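You operate a simulated robot arm through the tools that you are given. There is no shell and no other tool. Be economical: measure what you need, move in short steps, check, and stop when the job is done.

Carry out the task below with a simulated robot arm. There is one attempt and no reset: what you move stays moved.

TASK
Seal the bag in the vacuum sealer at 60 percent.
Fine: Switch on and set the dial, shut the lid and run one cycle; then open the lid and switch off again. The bag stays in the sealer; the other bags stay as they are.

The check looks at the end state, three seconds after you hand in, the way a careful person would. Anything else that was tipped, shoved, dropped, spilled or broken makes it a failure. A push-on lid holds only when it is set on centred and level and pressed home; a screw cap is set on level and turned clockwise until tight.

THE ROBOT
A 6-joint arm with a two-finger parallel gripper, fixed in place. Base frame: the origin is at the foot of the arm, x ahead of it, y to its left, z up. Lengths are in cm, angles in rad, forces in N, time in s.
Its first joint turns from -1.152 to 1.152 rad. Payload 2.1 kg.
Tool frame: the origin (TCP) lies between the finger pads and is the grasp point; the fingertips stand 3 cm ahead of it; z points along the fingers, y is the line along which they close. The gripper opens to 9.4 cm. The fingers are 2.8 cm wide and 1 cm thick; the gripper's body (5 by 9.6 cm) begins 5.5 cm behind the TCP.
Orientation is told as [roll, pitch, yaw] about the base's x, y, z axes, in that order, counted from this pose: with the fingers straight down and closing along the base's y, the tool's x points along the base's -x, its y along +y and its z along -z.

THE INTERFACE
- The arm moves only by the tool servo_tool. Its argument "commands" is one flat list of numbers, 7 for each row, row after row: the shift along the base's x, y, z in units of 500 mm (1.0 is 500 mm), then the turn, a rotation vector about the base's x, y, z in units of 90 degrees (1.0 is 90 degrees), then the gripper command, from -1 (shut) to 1 (fully open), values between in proportion. In form: [dx, dy, dz, rx, ry, rz, grip, dx, dy, dz, rx, ry, rz, grip, ...]. A call has 1 to 20 rows; each row is the pose to reach, as a shift and turn from the pose commanded when the call began. A call with a number of a shift or a turn outside -1 to 1 is refused whole. Rows are played at 5 a second. More than 5 cm and 0.15 rad between two rows, or a gripper value outside its range, and nothing of the call is played. A pose out of reach is approached as far as the arm can. The call stops where the force on the tool passes 90 N (or 10 N more than at its start, if that is more) or the arm is blocked; 0.2 s more then pass. The fingers move at their own pace (about 7.2 cm/s each) and stop on an object; they squeeze with about 30 N. The grip force told is the motor's: it shows also when the fingers shut on nothing. Time passes only in rows, and 0.2 s behind the last, so rows that repeat a pose let the fingers close. It gives the time, the measured TCP pose, the force on the tool (base axes), the opening and the grip force at its end, in the units of the frame above (readings bear some noise).
- Cameras (640 x 400 px; columns grow to the right, rows downward): "scene" is fixed at [5.34, -36.69, 49.21]; the picture's right is [0.81, -0.59, 0.00], its down [-0.29, -0.40, -0.87] and it looks along [0.51, 0.71, -0.49] (base axes); focal length 214 px, centre (320, 200). "wrist" rides on the gripper at [7.6, 1.4, -10.2] in the tool frame; the picture's right is [-0.18, 0.98, 0.00], its down [-0.75, -0.14, -0.64] and it looks along [-0.63, -0.12, 0.77] (tool axes); focal length 243 px, centre (320, 200). There is no depth. A picture from a camera that has moved, and an enlarged one, comes with that camera's place and axes in the base frame and with its lens.
- grab_frame(camera): a new picture of that camera. The clock stands still meanwhile.
- zoom(camera, box): a new picture of the part [left, top, right, bottom] of that camera's present view, enlarged. The clock stands still meanwhile.
- sign_off(): hands the job in; it is judged then, once.

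Work in short steps. Places have to be worked out from the pictures, the camera data and where the tool is seen: move nearer, look again, correct. Check each grasp and each placing, and mend what went wrong. You have 120 turns and 84 pictures in all, those below and enlarged ones among them. Open the gripper and draw the arm clear of the work before you hand the job in, unless the task says otherwise; then end with one line.

The tools are called as a command line: name --argument value ..., lists and objects as JSON in quotes. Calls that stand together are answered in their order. servo_tool: Moves the arm, as the interface text tells. Its arguments: {"type":"object","properties":{"commands":{"type":"array","items":{"type":"number"}}},"required":["commands"]} The other tools are called the same way: grab_frame (camera) takes a picture; zoom (camera, box) takes an enlarged picture of a part of a camera's view; sign_off () hands the job in.

At the start:

```text
clock: 0.0
eef_pos: [33.41, -14.29, 39.09]
orientation: [0.0, -0.001, -0.001]
force: [0.9, -0.2, 0.6]
finger_gap: 9.39
gripper_force: 0.0
```

scene: 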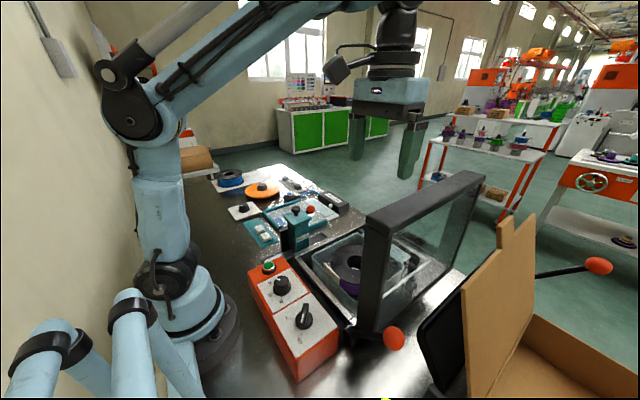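
wrist: 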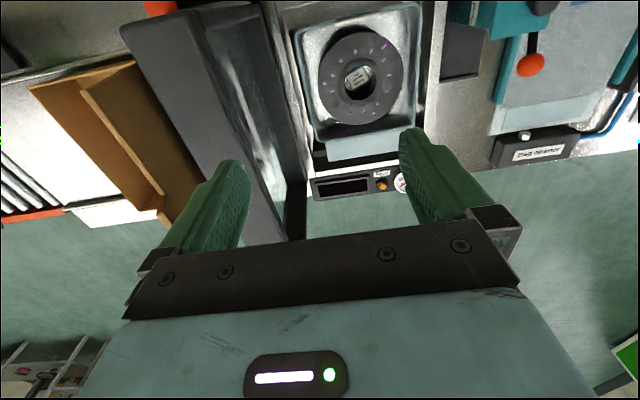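

I see the sealer with an open lid and an orange control box with knobs in the scene view. I'll zoom in on the controls and the lid first.

zoom --camera "scene" --box '[230, 240, 360, 390]'

zoom --camera "scene" --box '[300, 160, 500, 360]'

zoom --camera "wrist" --box '[100, 0, 540, 220]'

zoom --camera "scene" --box '[180, 150, 360, 270]'

```text
2.67 times, centred on (295, 315) of scene
camera zoom: at [5.34, -36.69, 49.21], right [0.81, -0.59, 0.0], down [-0.29, -0.4, -0.87], along [0.51, 0.71, -0.49], focal length 572 px, centre (387, -107)
```

zoom: 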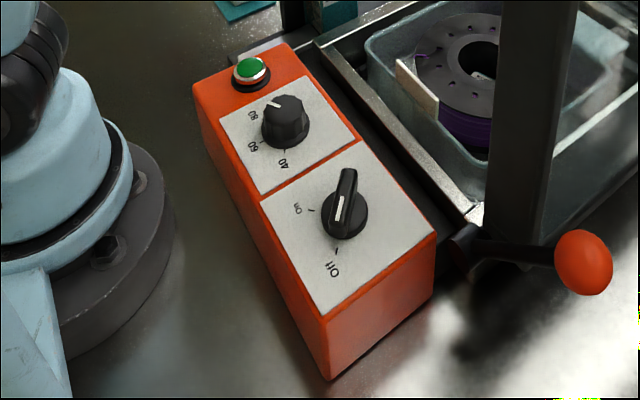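

```text
2.00 times, centred on (400, 260) of scene
camera zoom: at [5.34, -36.69, 49.21], right [0.81, -0.59, 0.0], down [-0.29, -0.4, -0.87], along [0.51, 0.71, -0.49], focal length 429 px, centre (160, 80)
```

zoom: 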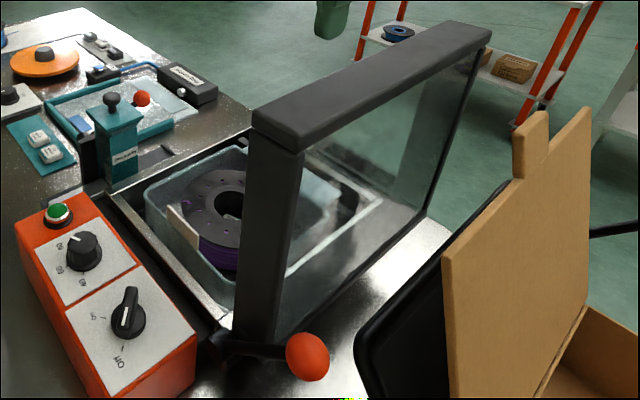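

```text
1.45 times, centred on (320, 110) of wrist
camera zoom: at [25.88, -13.0, 49.32], right [0.18, 0.98, 0.0], down [0.75, -0.14, 0.64], along [0.63, -0.12, -0.77], focal length 353 px, centre (320, 331)
```

zoom: 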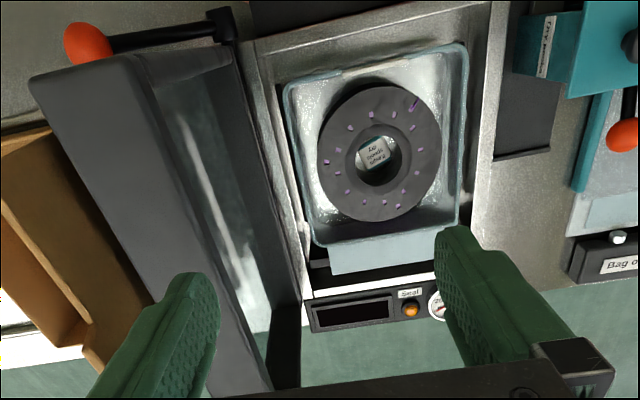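

```text
3.33 times, centred on (270, 210) of scene
camera zoom: at [5.34, -36.69, 49.21], right [0.81, -0.59, 0.0], down [-0.29, -0.4, -0.87], along [0.51, 0.71, -0.49], focal length 715 px, centre (487, 167)
```

zoom: 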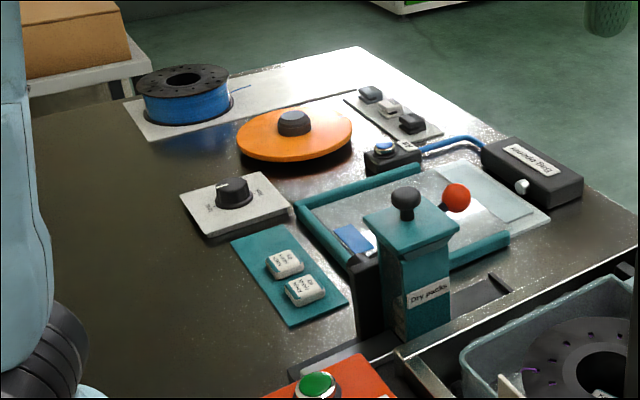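

Triangulating from both cameras puts the sealer well above the stated table height. The spool is near z≈8, the lever ball near (23,-29,18) and the control box near x≈17, y -16 to -1. I'll back up and tilt so the wrist camera looks at the controls.

servo_tool --commands '[-0.04, 0, 0.02, 0, 0.08, 0, 1, -0.08, 0, 0.02, 0, 0.16, 0, 1, -0.12, 0.02, 0.02, 0, 0.24, 0, 1, -0.16, 0.02, 0.02, 0, 0.3, 0, 1]'

grab_frame --camera "wrist"

```text
clock: 1.0
eef_pos: [26.91, -13.53, 39.61]
orientation: [-0.013, 0.405, 0.006]
force: [0.6, -11.5, -6.8]
finger_gap: 9.4
gripper_force: 0.1
stopped in row 4: the force on the tool passed its limit (the readings are from after the stop); the commanded pose is now the measured one
```

```text
77 pictures are left
camera wrist: at [23.85, -12.12, 52.13], right [0.16, 0.98, -0.08], down [0.95, -0.13, 0.29], along [0.28, -0.13, -0.95], focal length 243 px, centre (320, 200)
```

wrist: 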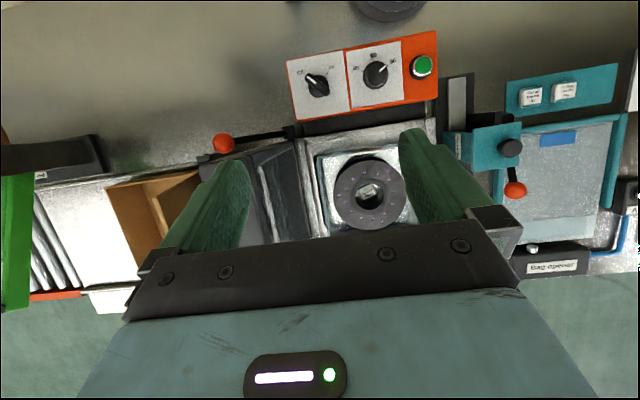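

The move stopped on force in row 4. I'll check the scene for contact before moving again.

grab_frame --camera "scene"

zoom --camera "wrist" --box '[260, 20, 460, 145]'

```text
76 pictures are left
```

scene: 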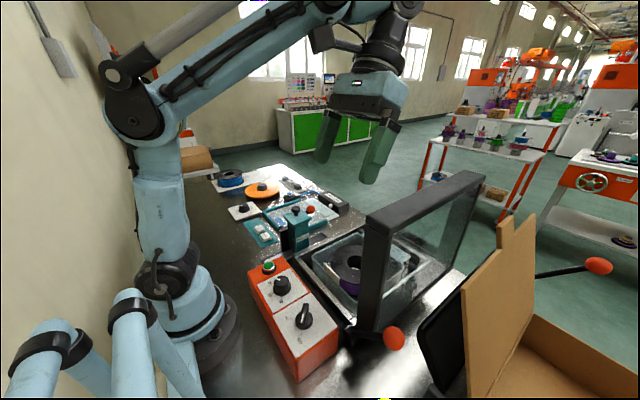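

```text
3.20 times, centred on (360, 82) of wrist
camera zoom: at [23.85, -12.12, 52.13], right [0.16, 0.98, -0.08], down [0.95, -0.13, 0.29], along [0.28, -0.13, -0.95], focal length 776 px, centre (192, 576)
```

zoom: 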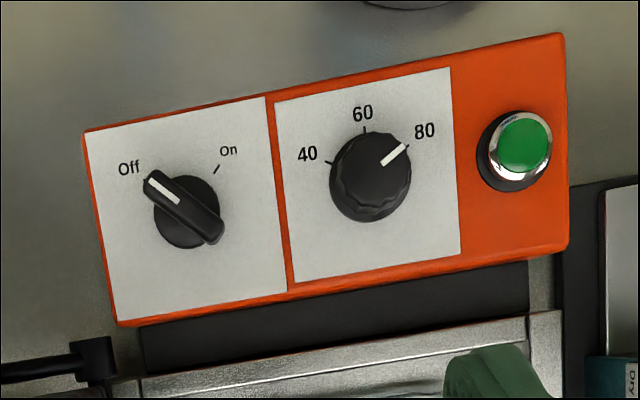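

Nothing is touching, so that stop was probably dynamic. The dial now sits near 80 and the switch is on Off. I estimate the switch at (17.2,-15,10), the dial at (17.2,-5.8,10) and the button at (17.2,1.4,9). Next I'll move slowly above the switch with the tool upright to test the reach.

servo_tool --commands '[-0.02, 0, 0, 0, -0.04, 0, 0.2, -0.04, 0, 0, 0, -0.08, 0, 0.2, -0.06, 0, 0, 0, -0.12, 0, 0.2, -0.08, 0, 0, 0, -0.16, 0, 0.2, -0.1, 0, 0, 0, -0.2, 0, 0.2, -0.12, -0.01, 0, 0, -0.24, 0, 0.2, -0.14, -0.02, -0.01, 0, -0.258, 0, 0.2, -0.16, -0.03, -0.03, 0, -0.258, 0, 0.2, -0.18, -0.03, -0.06, 0, -0.258, 0, 0.2, -0.194, -0.03, -0.09, 0, -0.258, 0, 0.2, -0.194, -0.03, -0.12, 0, -0.258, 0, 0.2]'

grab_frame --camera "scene"

```text
clock: 3.4
eef_pos: [17.11, -15.12, 33.67]
orientation: [-0.012, 0.002, 0.001]
force: [-0.3, 0.0, -0.1]
finger_gap: 5.63
gripper_force: 0.0
```

```text
74 pictures are left
```

scene: 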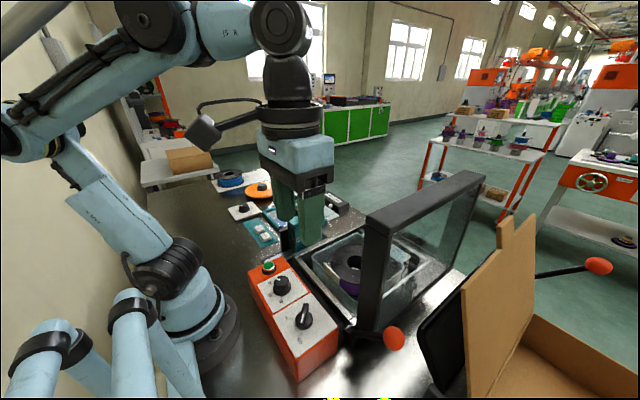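

The reach is fine here. I'll yaw +45° to line up with the switch bar, descend to z≈20 and look.

servo_tool --commands '[0, 0, -0.03, 0, 0, 0.08, 0.1, 0, 0, -0.06, 0, 0, 0.16, 0.1, 0, 0, -0.09, 0, 0, 0.24, 0.1, 0, 0, -0.12, 0, 0, 0.32, 0.1, 0, 0, -0.15, 0, 0, 0.4, 0.1, 0, 0, -0.18, 0, 0, 0.48, 0.1, 0, 0, -0.21, 0, 0, 0.5, 0.1, 0, 0, -0.24, 0, 0, 0.5, 0.1, 0, 0, -0.26, 0, 0, 0.5, 0.1]'

grab_frame --camera "wrist"

zoom --camera "scene" --box '[220, 180, 440, 390]'

```text
clock: 5.4
eef_pos: [16.94, -15.04, 20.71]
orientation: [-0.012, 0.003, 0.786]
force: [0.7, 0.0, 1.2]
finger_gap: 5.16
gripper_force: 0.0
```

```text
73 pictures are left
camera wrist: at [10.59, -19.45, 31.01], right [-0.57, 0.82, -0.01], down [0.63, 0.44, 0.64], along [0.53, 0.36, -0.77], focal length 243 px, centre (320, 200)
```

wrist: 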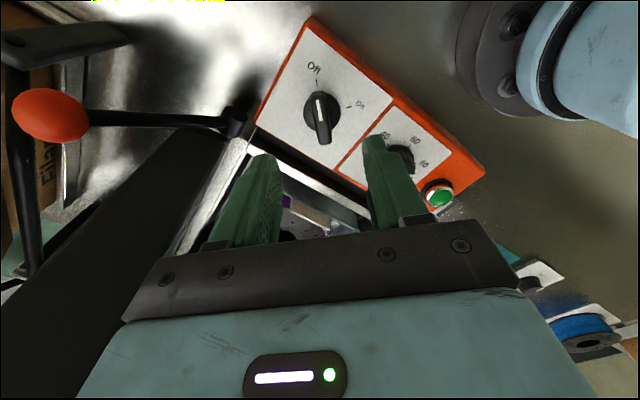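

```text
1.90 times, centred on (330, 285) of scene
camera zoom: at [5.34, -36.69, 49.21], right [0.81, -0.59, 0.0], down [-0.29, -0.4, -0.87], along [0.51, 0.71, -0.49], focal length 408 px, centre (301, 38)
```

zoom: 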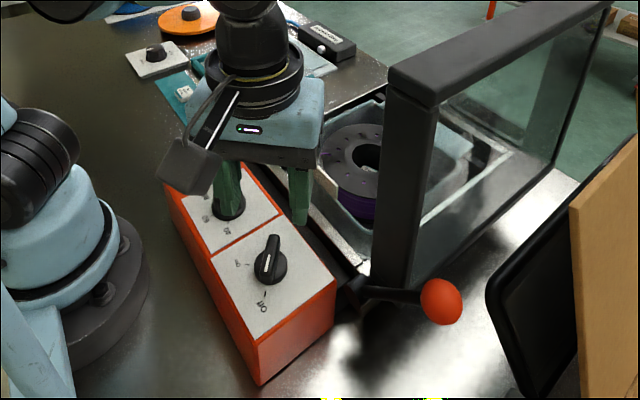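

The switch knob is directly under the TCP and the bar lines up with the finger gap. I'll descend to z≈12 and look again.

servo_tool --commands '[0, 0, -0.03, 0, 0, 0, 0.1, 0, 0, -0.06, 0, 0, 0, 0.1, 0, 0, -0.09, 0, 0, 0, 0.1, 0, 0, -0.12, 0, 0, 0, 0.1, 0, 0, -0.15, 0, 0, 0, 0.1, 0, 0, -0.17, 0, 0, 0, 0.1]'

zoom --camera "wrist" --box '[180, 50, 500, 250]'

zoom --camera "scene" --box '[230, 240, 360, 390]'

```text
clock: 6.8
eef_pos: [17.11, -15.21, 12.11]
orientation: [-0.012, 0.004, 0.786]
force: [0.1, 0.1, 0.4]
finger_gap: 5.17
gripper_force: 0.0
```

```text
2.00 times, centred on (340, 150) of wrist
camera zoom: at [10.6, -19.45, 22.47], right [-0.57, 0.82, -0.01], down [0.63, 0.44, 0.64], along [0.53, 0.36, -0.77], focal length 485 px, centre (280, 300)
```

zoom: 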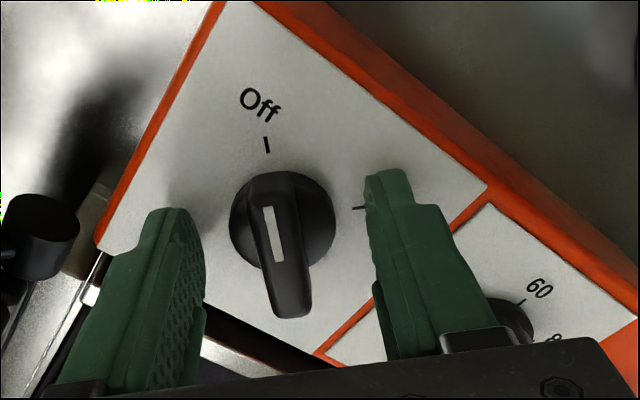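

```text
2.67 times, centred on (295, 315) of scene
camera zoom: at [5.34, -36.69, 49.21], right [0.81, -0.59, 0.0], down [-0.29, -0.4, -0.87], along [0.51, 0.71, -0.49], focal length 572 px, centre (387, -107)
```

zoom: 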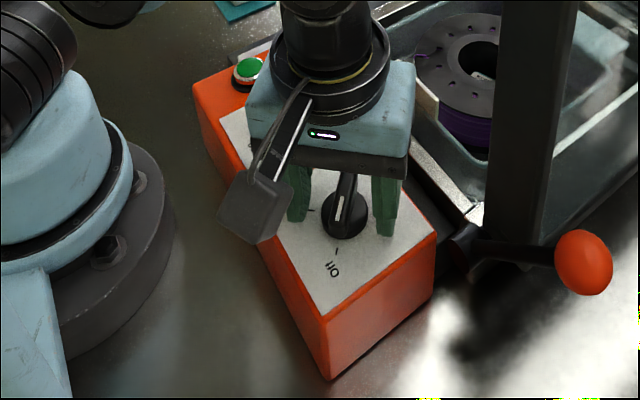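

The bar is centred between the fingers and the panel is at about z=8–8.5, with the tips at 9.1. I'll close on the bar here and check.

servo_tool --commands '[0, 0, -0.006, 0, 0, 0.02, 0.1, 0, 0, -0.006, 0, 0, 0.02, -0.4, 0, 0, -0.006, 0, 0, 0.02, -0.8, 0, 0, -0.006, 0, 0, 0.02, -1, 0, 0, -0.006, 0, 0, 0.02, -1]'

zoom --camera "wrist" --box '[180, 50, 500, 250]'

```text
clock: 8.0
eef_pos: [16.98, -15.1, 11.85]
orientation: [-0.014, 0.0, 0.82]
force: [7.2, -7.5, -6.9]
finger_gap: 3.34
gripper_force: 45.0
```

```text
2.00 times, centred on (340, 150) of wrist
camera zoom: at [10.73, -19.65, 22.22], right [-0.59, 0.81, -0.01], down [0.61, 0.46, 0.64], along [0.52, 0.37, -0.77], focal length 485 px, centre (280, 300)
```

zoom: 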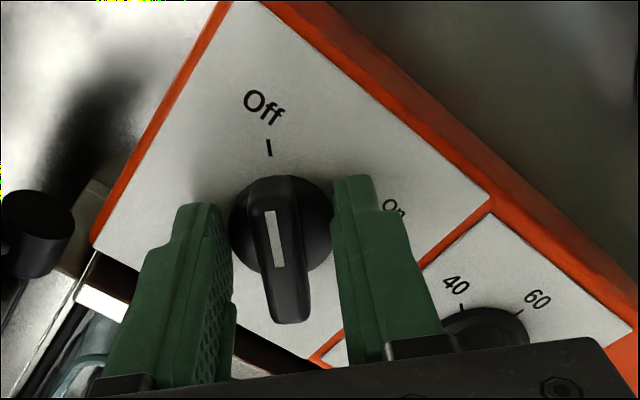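

A gap of 3.34 cm means the fingers closed on the round base, not the bar. I'll reopen, rise 1 cm and grip the bar itself.

servo_tool --commands '[0, 0, 0, 0, 0, 0, 0, 0, 0, 0.01, 0, 0, 0, 0, 0, 0, 0.02, 0, 0, 0, 0, 0, 0, 0.02, 0, 0, 0, -0.5, 0, 0, 0.02, 0, 0, 0, -1, 0, 0, 0.02, 0, 0, 0, -1]'

zoom --camera "wrist" --box '[180, 50, 500, 250]'

```text
clock: 9.4
eef_pos: [17.07, -15.04, 12.9]
orientation: [-0.012, 0.0, 0.817]
force: [-0.2, 0.6, 2.6]
finger_gap: 1.28
gripper_force: 44.6
```

```text
2.00 times, centred on (340, 150) of wrist
camera zoom: at [10.75, -19.63, 23.25], right [-0.59, 0.81, -0.01], down [0.61, 0.46, 0.64], along [0.52, 0.37, -0.77], focal length 485 px, centre (280, 300)
```

zoom: 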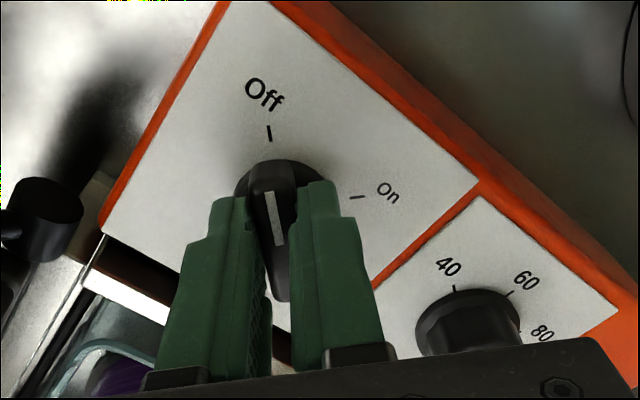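

The bar is gripped at 1.28 cm. I'll turn it clockwise by about 80° towards On.

servo_tool --commands '[0, 0, 0, 0, 0, -0.08, -1, 0, 0, 0, 0, 0, -0.16, -1, 0, 0, 0, 0, 0, -0.24, -1, 0, 0, 0, 0, 0, -0.32, -1, 0, 0, 0, 0, 0, -0.4, -1, 0, 0, 0, 0, 0, -0.48, -1, 0, 0, 0, 0, 0, -0.56, -1, 0, 0, 0, 0, 0, -0.64, -1, 0, 0, 0, 0, 0, -0.72, -1, 0, 0, 0, 0, 0, -0.8, -1, 0, 0, 0, 0, 0, -0.88, -1]'

grab_frame --camera "wrist"

```text
clock: 11.8
eef_pos: [17.07, -14.84, 12.78]
orientation: [0.0, 0.01, -0.566]
force: [-2.7, 44.8, 13.0]
finger_gap: 1.26
gripper_force: 45.0
```

```text
67 pictures are left
camera wrist: at [11.52, -9.58, 23.23], right [0.68, 0.73, 0.0], down [0.57, -0.53, 0.63], along [0.46, -0.43, -0.77], focal length 243 px, centre (320, 200)
```

wrist: 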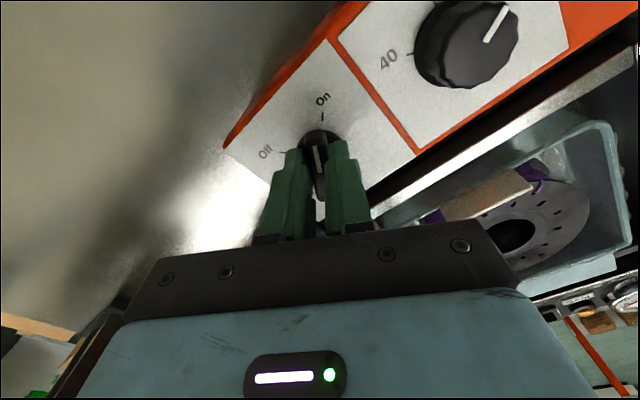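

The pointer is at or near On, with some side load that probably comes from the end stop. I'll release, rise and look.

servo_tool --commands '[0, 0, 0, 0, 0, 0, -0.4, 0, 0, 0, 0, 0, 0, -0.2, 0, 0, 0.02, 0, 0, 0, -0.2, 0, 0, 0.06, 0, 0, 0, -0.2, 0, 0, 0.1, 0, 0, 0, -0.2, 0, 0, 0.14, 0, 0, 0, -0.2]'

grab_frame --camera "wrist"

grab_frame --camera "scene"

```text
clock: 13.2
eef_pos: [17.02, -15.13, 19.81]
orientation: [-0.011, 0.002, -0.564]
force: [0.5, 0.3, 0.9]
finger_gap: 3.75
gripper_force: 0.1
```

```text
66 pictures are left
camera wrist: at [11.47, -9.77, 30.19], right [0.68, 0.73, -0.01], down [0.57, -0.52, 0.64], along [0.46, -0.44, -0.77], focal length 243 px, centre (320, 200)
```

wrist: 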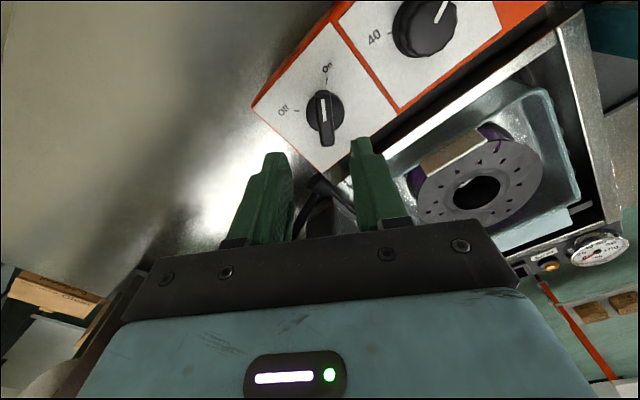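

```text
65 pictures are left
```

scene: 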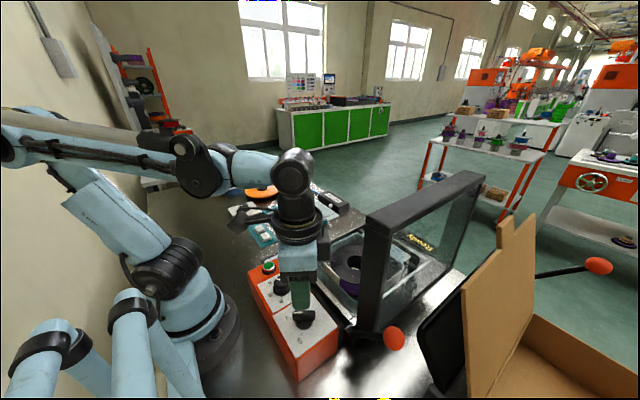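

The display reads "Ready", so the switch is on. Next I'll move above the dial at about (17.2,-5.8) and look at the pointer.

servo_tool --commands '[0, 0.04, 0.01, 0, 0, 0.04, 0.3, 0, 0.08, 0.01, 0, 0, 0.08, 0.3, 0.002, 0.12, 0.01, 0, 0, 0.08, 0.3, 0.002, 0.16, 0.0, 0, 0, 0.08, 0.3, 0.002, 0.187, 0.0, 0, 0, 0.08, 0.3]'

zoom --camera "wrist" --box '[180, 20, 500, 220]'

```text
clock: 14.4
eef_pos: [17.16, -5.65, 19.83]
orientation: [-0.013, 0.002, -0.438]
force: [0.3, 0.5, 0.3]
finger_gap: 6.1
gripper_force: 0.1
```

```text
2.00 times, centred on (340, 120) of wrist
camera zoom: at [10.94, -1.11, 30.17], right [0.58, 0.81, -0.01], down [0.63, -0.44, 0.64], along [0.52, -0.38, -0.77], focal length 485 px, centre (280, 360)
```

zoom: 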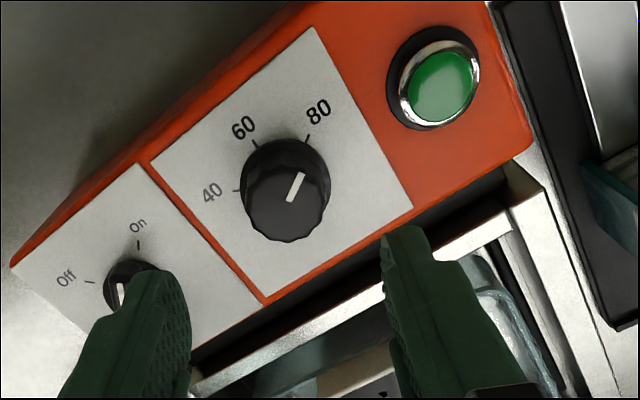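

The pointer is at 80. The marks are ±60° apart around a centre near (17.5,-5.75), so a counter-clockwise turn of about 59° is needed. I'll descend and grip the dial.

servo_tool --commands '[0.005, 0, -0.03, 0, 0, 0, 0.3, 0.005, 0, -0.06, 0, 0, 0, 0.3, 0.005, 0, -0.09, 0, 0, 0, 0.3, 0.005, 0, -0.12, 0, 0, 0, 0.3, 0.005, 0, -0.145, 0, 0, 0, 0.3, 0.005, 0, -0.145, 0, 0, 0, -0.3, 0.005, 0, -0.145, 0, 0, 0, -1, 0.005, 0, -0.145, 0, 0, 0, -1]'

zoom --camera "wrist" --box '[180, 50, 500, 250]'

```text
clock: 16.2
eef_pos: [17.43, -5.72, 12.57]
orientation: [-0.009, 0.003, -0.438]
force: [5.3, 5.4, -8.5]
finger_gap: 3.24
gripper_force: 44.9
```

```text
2.00 times, centred on (340, 150) of wrist
camera zoom: at [11.22, -1.16, 22.94], right [0.58, 0.81, -0.01], down [0.63, -0.44, 0.64], along [0.52, -0.38, -0.77], focal length 485 px, centre (280, 300)
```

zoom: 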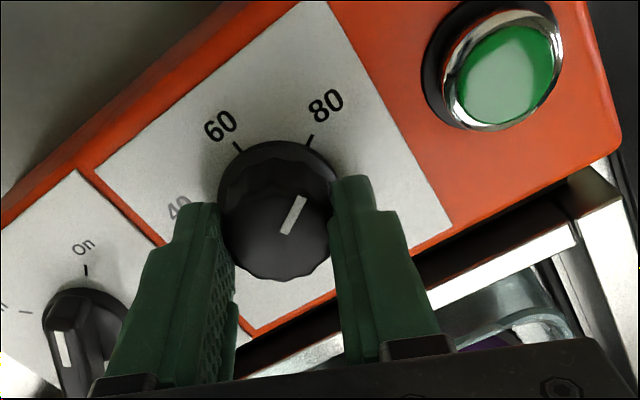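

The dial is gripped at 3.24 cm. I'll turn it 59° counter-clockwise in small steps and then look.

servo_tool --commands '[0, 0, 0, 0, 0, 0.08, -1, 0, 0, 0, 0, 0, 0.16, -1, 0, 0, 0, 0, 0, 0.24, -1, 0, 0, 0, 0, 0, 0.32, -1, 0, 0, 0, 0, 0, 0.4, -1, 0, 0, 0, 0, 0, 0.48, -1, 0, 0, 0, 0, 0, 0.56, -1, 0, 0, 0, 0, 0, 0.62, -1, 0, 0, 0, 0, 0, 0.655, -1, 0, 0, 0, 0, 0, 0.655, -1]'

zoom --camera "wrist" --box '[180, 50, 500, 250]'

```text
clock: 18.4
eef_pos: [17.42, -5.79, 12.54]
orientation: [-0.006, 0.001, 0.593]
force: [-4.1, 23.6, -6.4]
finger_gap: 3.24
gripper_force: 45.4
```

```text
2.00 times, centred on (340, 150) of wrist
camera zoom: at [10.24, -8.68, 22.94], right [-0.4, 0.92, -0.01], down [0.7, 0.31, 0.64], along [0.59, 0.25, -0.77], focal length 485 px, centre (280, 300)
```

zoom: 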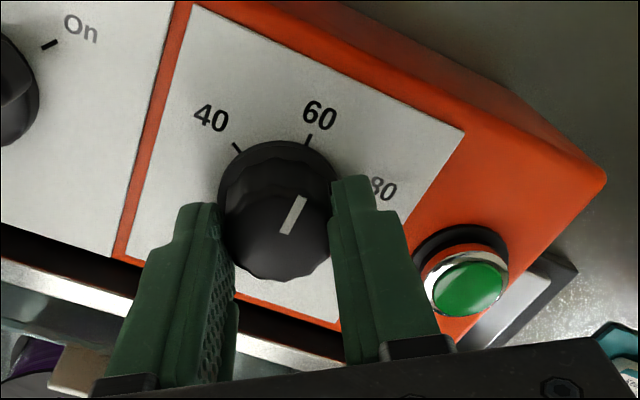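

The pointer now sits against the 60 tick as it did against 80 before. I'll release, rise, turn to yaw ≈0 and measure it.

servo_tool --commands '[0, 0, 0, 0, 0, 0, -0.3, 0, 0, 0, 0, 0, 0, 0.2, 0, 0, 0.02, 0, 0, 0, 0.3, 0, 0, 0.06, 0, 0, -0.08, 0.3, 0, 0, 0.1, 0, 0, -0.16, 0.3, 0, 0, 0.14, 0, 0, -0.24, 0.3, 0, 0, 0.16, 0, 0, -0.32, 0.3, 0, 0, 0.16, 0, 0, -0.375, 0.3]'

zoom --camera "wrist" --box '[240, 40, 400, 140]'

```text
clock: 20.2
eef_pos: [17.34, -5.78, 20.69]
orientation: [-0.013, 0.002, -0.002]
force: [-0.5, -0.4, 0.9]
finger_gap: 6.11
gripper_force: 0.1
```

```text
4.00 times, centred on (320, 90) of wrist
camera zoom: at [9.85, -4.19, 30.99], right [0.18, 0.98, -0.01], down [0.76, -0.13, 0.64], along [0.63, -0.13, -0.77], focal length 970 px, centre (320, 640)
```

zoom: 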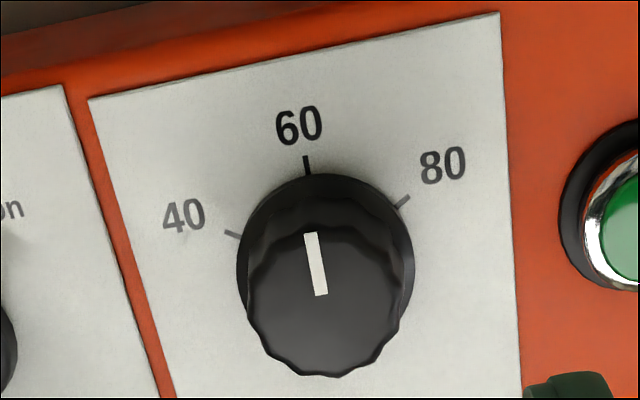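

The dial is on 60. The lid lever's pivot seems to be near (23.6,-21,7) and its ball near (23.5,-29.2,17.5), so I'll close the lid by gripping the ball and following the arc. First I'll rise, swing to -y with yaw 90°, and look.

servo_tool --commands '[0, -0.02, 0.05, 0, 0, 0.07, 0.3, 0, -0.06, 0.1, 0, 0, 0.14, 0.3, 0, -0.1, 0.14, 0, 0, 0.21, 0.3, 0, -0.14, 0.18, 0, 0, 0.28, 0.3, 0, -0.18, 0.21, 0, 0, 0.35, 0.3, 0, -0.22, 0.22, 0, 0, 0.42, 0.3, 0, -0.26, 0.22, 0, 0, 0.49, 0.3, 0, -0.3, 0.22, 0, 0, 0.56, 0.3, 0, -0.34, 0.22, 0, 0, 0.63, 0.3, 0, -0.38, 0.22, 0, 0, 0.7, 0.3, 0.02, -0.42, 0.22, 0, 0, 0.77, 0.3, 0.04, -0.44, 0.22, 0, 0, 0.84, 0.3, 0.06, -0.46, 0.22, 0, 0, 0.91, 0.3, 0.08, -0.46, 0.22, 0, 0, 0.98, 0.3, 0.1, -0.46, 0.22, 0, 0, 1, 0.3]'

grab_frame --camera "wrist"

grab_frame --camera "scene"

```text
clock: 23.4
eef_pos: [22.36, -28.87, 31.65]
orientation: [-0.012, 0.002, 1.574]
force: [0.1, -1.2, -0.3]
finger_gap: 6.08
gripper_force: 0.1
```

```text
60 pictures are left
camera wrist: at [20.91, -36.39, 41.97], right [-0.98, 0.18, -0.01], down [0.13, 0.76, 0.64], along [0.13, 0.63, -0.77], focal length 243 px, centre (320, 200)
```

wrist: 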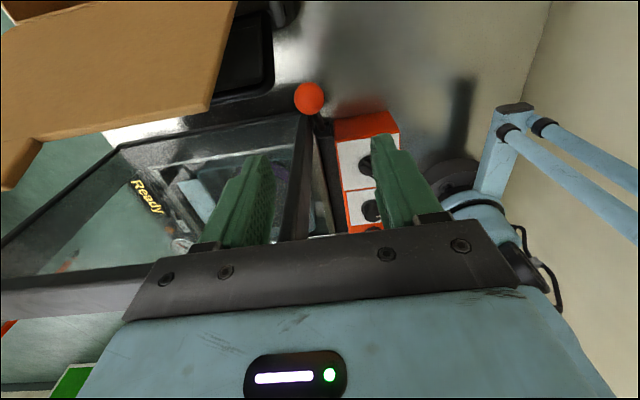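

```text
59 pictures are left
```

scene: 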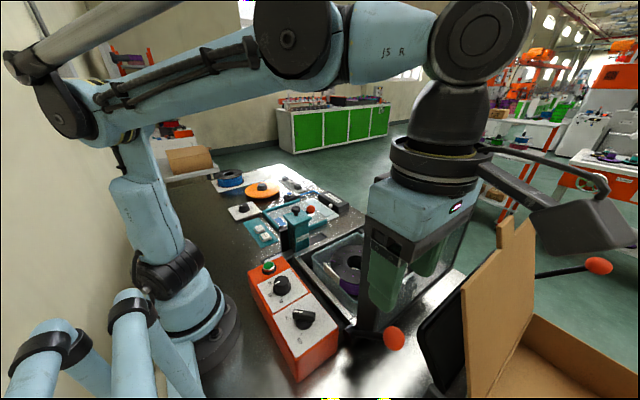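

The ball is confirmed near (23.7,-29.2,17.5), and a cardboard flap starts at about (29,-32.6,27), close by. I'll descend slowly at yaw ≈100° to leave clearance, stopping partway to check.

servo_tool --commands '[0.012, 0, -0.03, 0, 0, 0.05, 0.2, 0.024, -0.006, -0.06, 0, 0, 0.11, 0.2, 0.024, -0.006, -0.09, 0, 0, 0.11, 0.2, 0.024, -0.006, -0.12, 0, 0, 0.11, 0.2, 0.024, -0.006, -0.15, 0, 0, 0.11, 0.2]'

grab_frame --camera "wrist"

zoom --camera "scene" --box '[320, 180, 560, 400]'

```text
clock: 24.6
eef_pos: [23.56, -29.17, 24.07]
orientation: [-0.013, 0.003, 1.743]
force: [-0.1, 0.2, 0.0]
finger_gap: 5.65
gripper_force: 0.2
```

```text
58 pictures are left
camera wrist: at [23.42, -36.89, 34.42], right [-1.0, 0.01, -0.01], down [0.0, 0.77, 0.64], along [0.02, 0.64, -0.77], focal length 243 px, centre (320, 200)
```

wrist: 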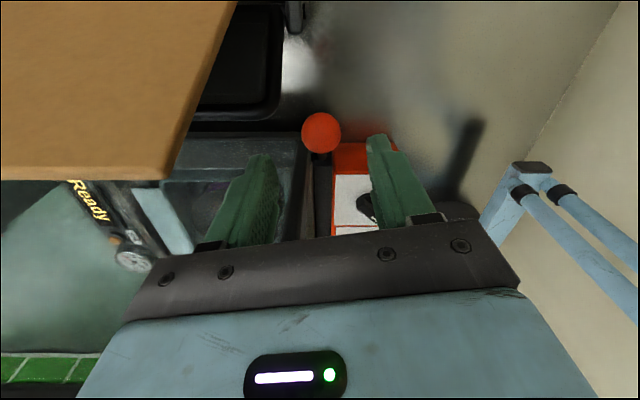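

```text
1.82 times, centred on (440, 290) of scene
camera zoom: at [5.34, -36.69, 49.21], right [0.81, -0.59, 0.0], down [-0.29, -0.4, -0.87], along [0.51, 0.71, -0.49], focal length 390 px, centre (102, 36)
```

zoom: 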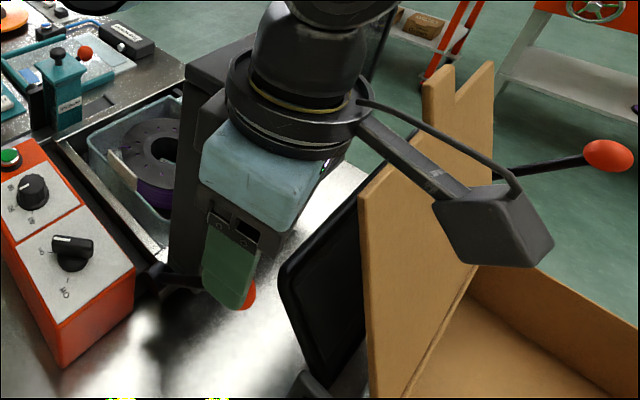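

The ball is centred under the gripper, and the body corner clears the flap by about 1.2 cm. I'll descend to z≈18.5 and close.

servo_tool --commands '[0.002, 0.002, -0.02, 0, 0, 0, 0.2, 0.002, 0.002, -0.04, 0, 0, 0, 0.2, 0.002, 0.002, -0.06, 0, 0, 0, 0.2, 0.002, 0.002, -0.08, 0, 0, 0, 0.2, 0.002, 0.002, -0.1, 0, 0, 0, 0.2, 0.002, 0.002, -0.114, 0, 0, 0, 0.2, 0.002, 0.002, -0.114, 0, 0, 0, -0.4, 0.002, 0.002, -0.114, 0, 0, 0, -1, 0.002, 0.002, -0.114, 0, 0, 0, -1]'

grab_frame --camera "wrist"

zoom --camera "scene" --box '[320, 180, 560, 400]'

```text
clock: 26.6
eef_pos: [23.54, -28.95, 18.4]
orientation: [-0.007, 0.001, 1.744]
force: [-24.1, 0.3, -3.4]
finger_gap: 2.91
gripper_force: 45.2
```

```text
56 pictures are left
camera wrist: at [23.43, -36.77, 28.76], right [-1.0, 0.01, -0.01], down [0.0, 0.77, 0.64], along [0.01, 0.64, -0.77], focal length 243 px, centre (320, 200)
```

wrist: 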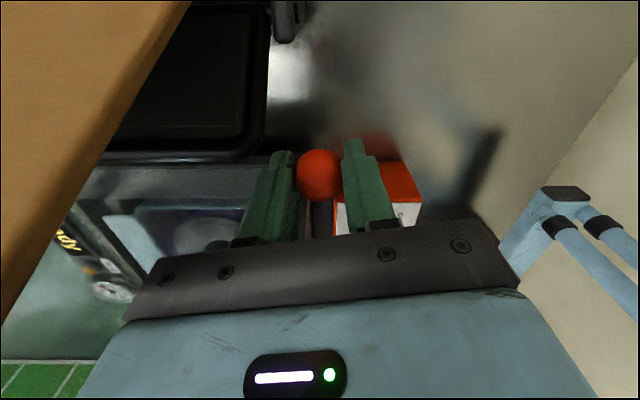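

```text
1.82 times, centred on (440, 290) of scene
camera zoom: at [5.33, -36.69, 49.21], right [0.81, -0.59, 0.0], down [-0.29, -0.4, -0.87], along [0.51, 0.71, -0.49], focal length 390 px, centre (102, 36)
```

zoom: 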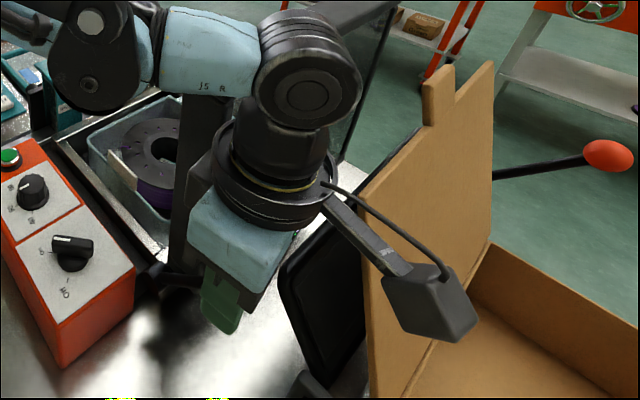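

The ball is gripped at 2.91 cm, with a small x offset to relax. I'll start along the estimated arc for about 18° and watch the force.

servo_tool --commands '[-0.005, 0, 0, 0, 0, 0, -1, -0.005, 0.011, 0.008, 0, 0, 0, -1, -0.005, 0.023, 0.016, 0, 0, 0, -1, -0.005, 0.035, 0.0225, 0, 0, 0, -1, -0.005, 0.047, 0.0295, 0, 0, 0, -1, -0.005, 0.06, 0.035, 0, 0, 0, -1, -0.005, 0.073, 0.04, 0, 0, 0, -1]'

grab_frame --camera "wrist"

grab_frame --camera "scene"

```text
clock: 28.2
eef_pos: [23.48, -25.27, 20.48]
orientation: [-0.015, 0.004, 1.747]
force: [3.3, -9.2, -2.9]
finger_gap: 2.96
gripper_force: 45.5
```

```text
54 pictures are left
camera wrist: at [23.29, -33.08, 30.74], right [-1.0, 0.01, -0.01], down [0.0, 0.77, 0.64], along [0.02, 0.64, -0.77], focal length 243 px, centre (320, 200)
```

wrist: 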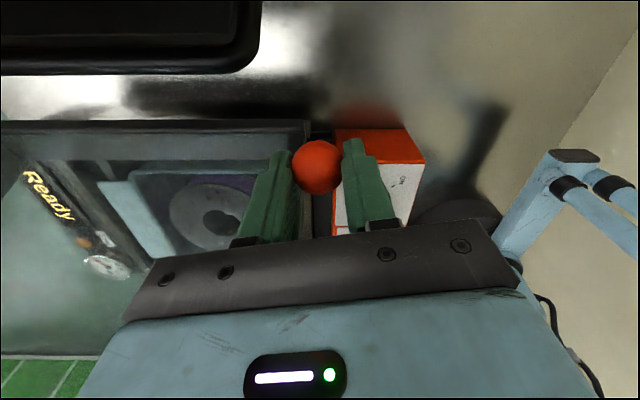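

```text
53 pictures are left
```

scene: 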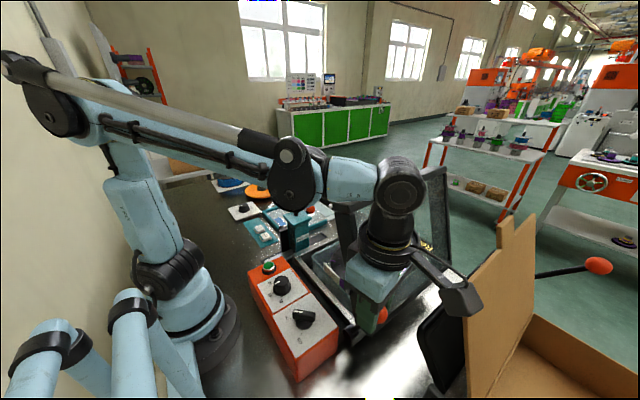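

The lid follows with low force, so I'll continue the arc to about 80°.

servo_tool --commands '[0, 0.014, 0.0045, 0, 0, 0, -1, 0, 0.027, 0.008, 0, 0, 0, -1, 0, 0.041, 0.011, 0, 0, 0, -1, 0, 0.054, 0.0134, 0, 0, 0, -1, 0, 0.068, 0.015, 0, 0, 0, -1, 0, 0.082, 0.0158, 0, 0, 0, -1, 0, 0.096, 0.016, 0, 0, 0, -1, 0, 0.11, 0.0154, 0, 0, 0, -1, 0, 0.124, 0.014, 0, 0, 0, -1, 0, 0.137, 0.012, 0, 0, 0, -1]'

grab_frame --camera "wrist"

grab_frame --camera "scene"

```text
clock: 30.4
eef_pos: [23.37, -18.54, 21.12]
orientation: [-0.009, 0.003, 1.745]
force: [-11.6, -7.3, 14.5]
finger_gap: 2.95
gripper_force: 44.8
```

```text
52 pictures are left
camera wrist: at [23.22, -26.22, 31.39], right [-1.0, 0.01, -0.01], down [0.0, 0.77, 0.64], along [0.01, 0.64, -0.77], focal length 243 px, centre (320, 200)
```

wrist: 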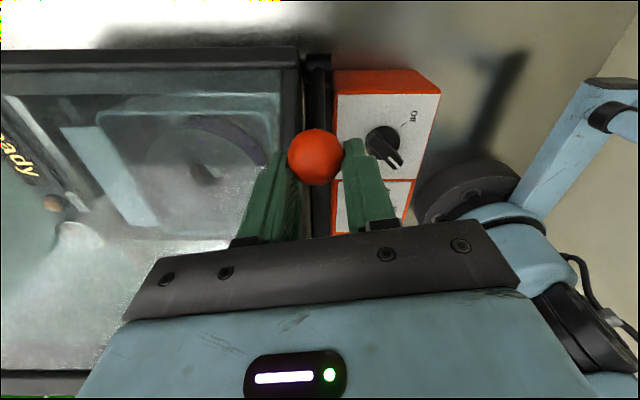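

```text
51 pictures are left
```

scene: 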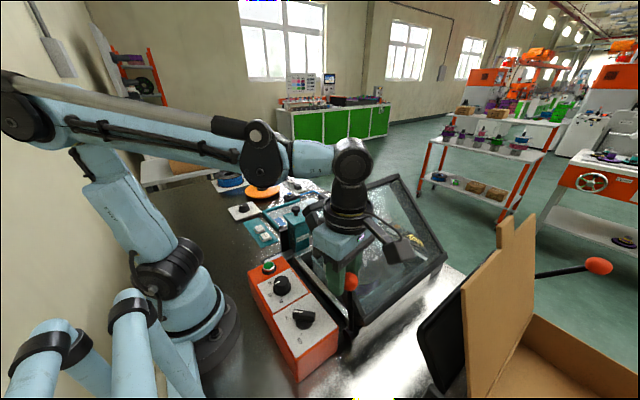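

The lid is about half closed and the pivot estimate (y≈-21.3, z≈7, r≈13) fits. I'll continue along the arc.

servo_tool --commands '[0, 0.014, -0.002, 0, 0, 0, -1, 0, 0.027, -0.0054, 0, 0, 0, -1, 0, 0.04, -0.009, 0, 0, 0, -1, 0, 0.053, -0.0134, 0, 0, 0, -1, 0, 0.066, -0.018, 0, 0, 0, -1, 0, 0.078, -0.0234, 0, 0, 0, -1, 0, 0.09, -0.03, 0, 0, 0, -1, 0, 0.102, -0.0374, 0, 0, 0, -1]'

grab_frame --camera "wrist"

grab_frame --camera "scene"

```text
clock: 32.2
eef_pos: [23.26, -13.07, 19.1]
orientation: [-0.006, -0.009, 1.748]
force: [-32.7, 24.4, 43.2]
finger_gap: 2.67
gripper_force: 45.2
```

```text
50 pictures are left
camera wrist: at [23.17, -21.02, 29.36], right [-1.0, 0.01, 0.0], down [0.01, 0.76, 0.65], along [0.01, 0.65, -0.76], focal length 243 px, centre (320, 200)
```

wrist: 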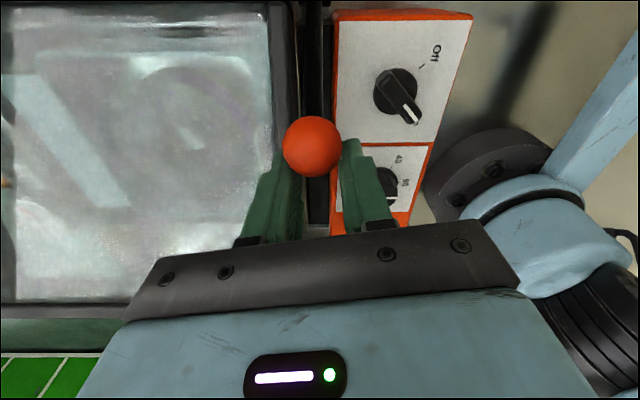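

```text
49 pictures are left
```

scene: 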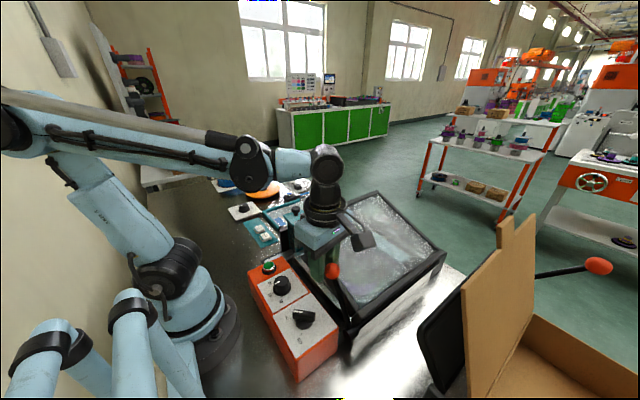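

The ball has slipped about 2 cm behind the pads; it's now around (23.6,-15.2,18.6). I'll loosen slightly, recentre and regrip.

servo_tool --commands '[0.006, 0, 0, 0, 0, 0, -0.2, 0.006, -0.02, 0.004, 0, 0, 0, -0.1, 0.006, -0.038, 0.006, 0, 0, 0, -0.1, 0.006, -0.038, 0.006, 0, 0, 0, -0.7, 0.006, -0.038, 0.006, 0, 0, 0, -1]'

grab_frame --camera "wrist"

zoom --camera "scene" --box '[240, 180, 480, 360]'

```text
clock: 33.4
eef_pos: [23.53, -15.24, 19.36]
orientation: [-0.007, 0.004, 1.744]
force: [-29.8, -4.0, -2.7]
finger_gap: 2.99
gripper_force: 45.5
```

```text
48 pictures are left
camera wrist: at [23.41, -23.09, 29.73], right [-1.0, 0.01, -0.01], down [0.01, 0.77, 0.64], along [0.01, 0.64, -0.77], focal length 243 px, centre (320, 200)
```

wrist: 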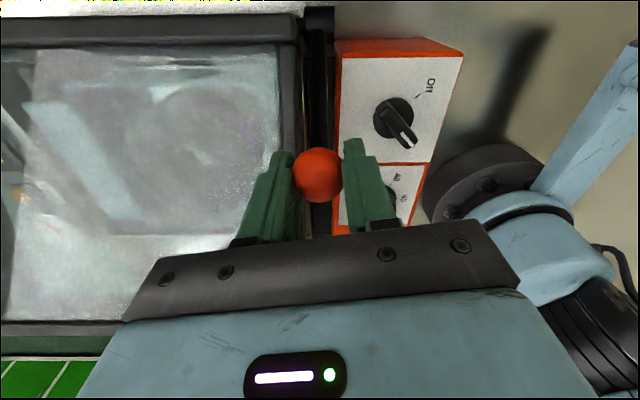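

```text
2.22 times, centred on (360, 270) of scene
camera zoom: at [5.33, -36.69, 49.21], right [0.81, -0.59, 0.0], down [-0.29, -0.4, -0.87], along [0.51, 0.71, -0.49], focal length 477 px, centre (231, 44)
```

zoom: 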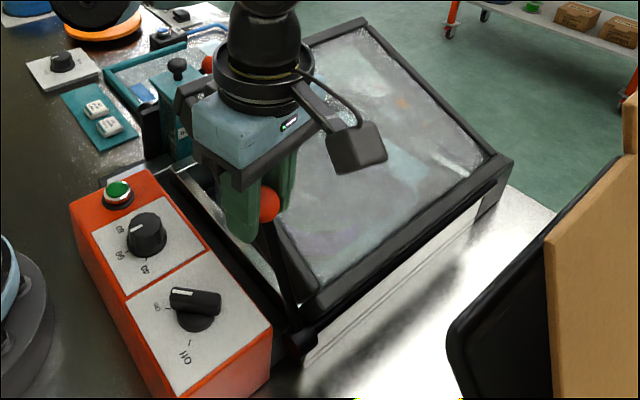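

It's regripped and centred. The lid is still about 25° open, so I'll continue the arc.

servo_tool --commands '[-0.006, 0.006, -0.003, 0, 0, 0, -1, -0.006, 0.014, -0.008, 0, 0, 0, -1, -0.006, 0.023, -0.0145, 0, 0, 0, -1, -0.006, 0.034, -0.022, 0, 0, 0, -1, -0.006, 0.045, -0.031, 0, 0, 0, -1, -0.006, 0.055, -0.04, 0, 0, 0, -1, -0.006, 0.065, -0.049, 0, 0, 0, -1]'

grab_frame --camera "wrist"

zoom --camera "scene" --box '[240, 180, 480, 360]'

```text
clock: 35.0
eef_pos: [23.52, -11.98, 16.93]
orientation: [-0.013, 0.004, 1.745]
force: [10.2, -7.3, 4.1]
finger_gap: 2.96
gripper_force: 45.2
```

```text
46 pictures are left
camera wrist: at [23.32, -19.76, 27.33], right [-1.0, 0.01, -0.01], down [0.0, 0.77, 0.64], along [0.02, 0.64, -0.77], focal length 243 px, centre (320, 200)
```

wrist: 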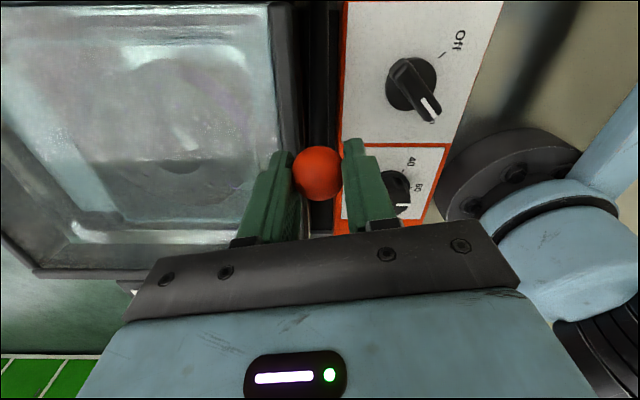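

```text
2.22 times, centred on (360, 270) of scene
camera zoom: at [5.34, -36.69, 49.21], right [0.81, -0.59, 0.0], down [-0.29, -0.4, -0.87], along [0.51, 0.71, -0.49], focal length 477 px, centre (231, 44)
```

zoom: 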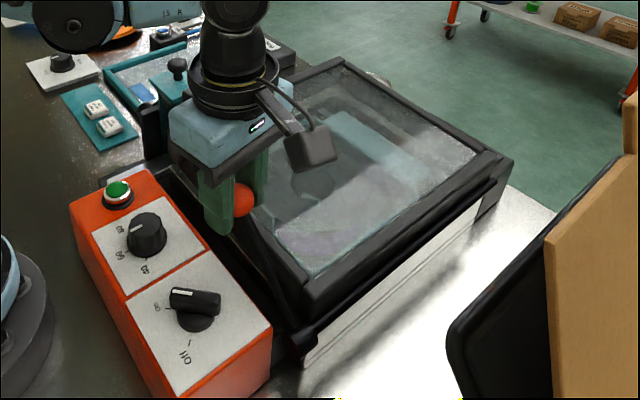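

The lid is almost shut. I'll continue a little, expecting resistance when it closes.

servo_tool --commands '[0, 0.009, -0.009, 0, 0, 0, -1, 0, 0.019, -0.02, 0, 0, 0, -1, 0, 0.028, -0.031, 0, 0, 0, -1, 0, 0.037, -0.042, 0, 0, 0, -1]'

grab_frame --camera "wrist"

zoom --camera "scene" --box '[240, 180, 480, 360]'

```text
clock: 36.0
eef_pos: [23.37, -9.75, 14.65]
orientation: [-0.011, -0.004, 1.75]
force: [-0.3, 0.7, 0.9]
finger_gap: 0.02
gripper_force: 32.7
```

```text
44 pictures are left
camera wrist: at [23.21, -17.65, 25.01], right [-1.0, 0.01, -0.01], down [0.0, 0.76, 0.65], along [0.01, 0.65, -0.76], focal length 243 px, centre (320, 200)
```

wrist: 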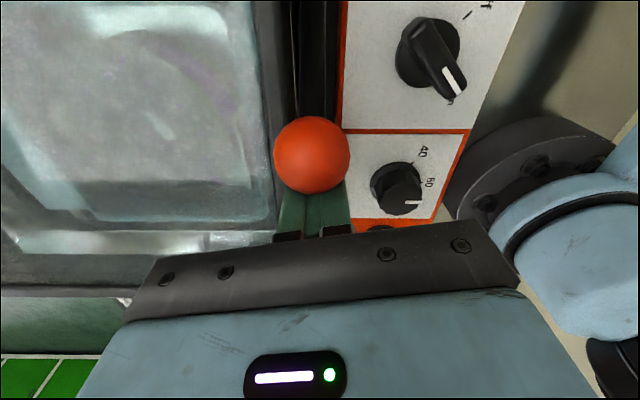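

```text
2.22 times, centred on (360, 270) of scene
camera zoom: at [5.33, -36.68, 49.22], right [0.81, -0.59, 0.0], down [-0.29, -0.4, -0.87], along [0.51, 0.71, -0.49], focal length 477 px, centre (231, 44)
```

zoom: 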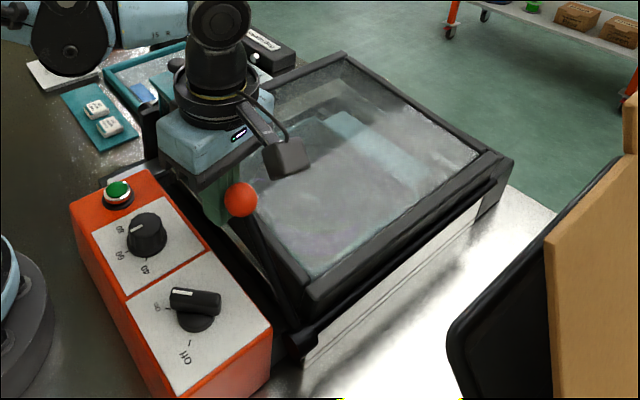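

The fingers slipped off the ball when it reached its stop, and the lid looks shut. I'll rise and check the lid and status.

servo_tool --commands '[0, 0.01, 0.03, 0, 0, 0, -1, 0, 0.01, 0.07, 0, 0, 0, -1, 0, 0.01, 0.11, 0, 0, 0, -1, 0, 0.01, 0.16, 0, 0, 0, -1, 0, 0.01, 0.21, 0, 0, 0, -1, 0, 0.01, 0.26, 0, 0, 0, -1]'

grab_frame --camera "wrist"

zoom --camera "scene" --box '[240, 180, 480, 360]'

```text
clock: 37.4
eef_pos: [23.58, -9.64, 27.87]
orientation: [-0.011, 0.002, 1.747]
force: [0.2, 0.3, -0.1]
finger_gap: 0.01
gripper_force: 32.5
```

```text
42 pictures are left
camera wrist: at [23.29, -17.46, 38.2], right [-1.0, 0.01, -0.01], down [0.0, 0.77, 0.64], along [0.02, 0.64, -0.77], focal length 243 px, centre (320, 200)
```

wrist: 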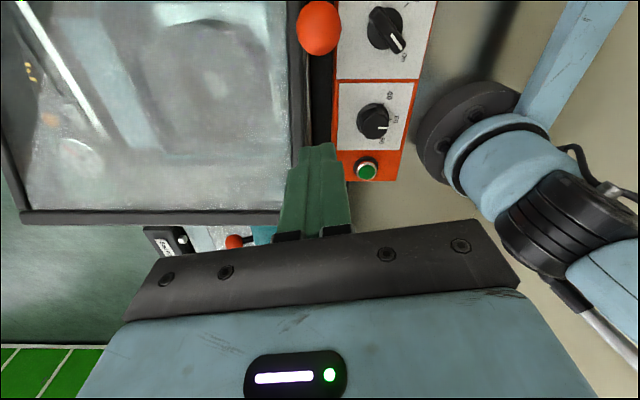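

```text
2.22 times, centred on (360, 270) of scene
camera zoom: at [5.34, -36.69, 49.21], right [0.81, -0.59, 0.0], down [-0.29, -0.4, -0.87], along [0.51, 0.71, -0.49], focal length 477 px, centre (231, 44)
```

zoom: 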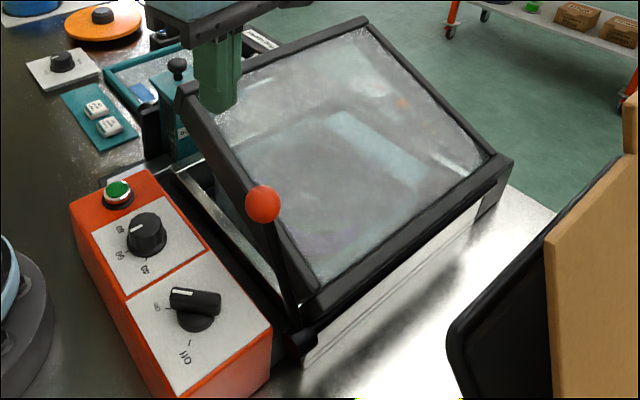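

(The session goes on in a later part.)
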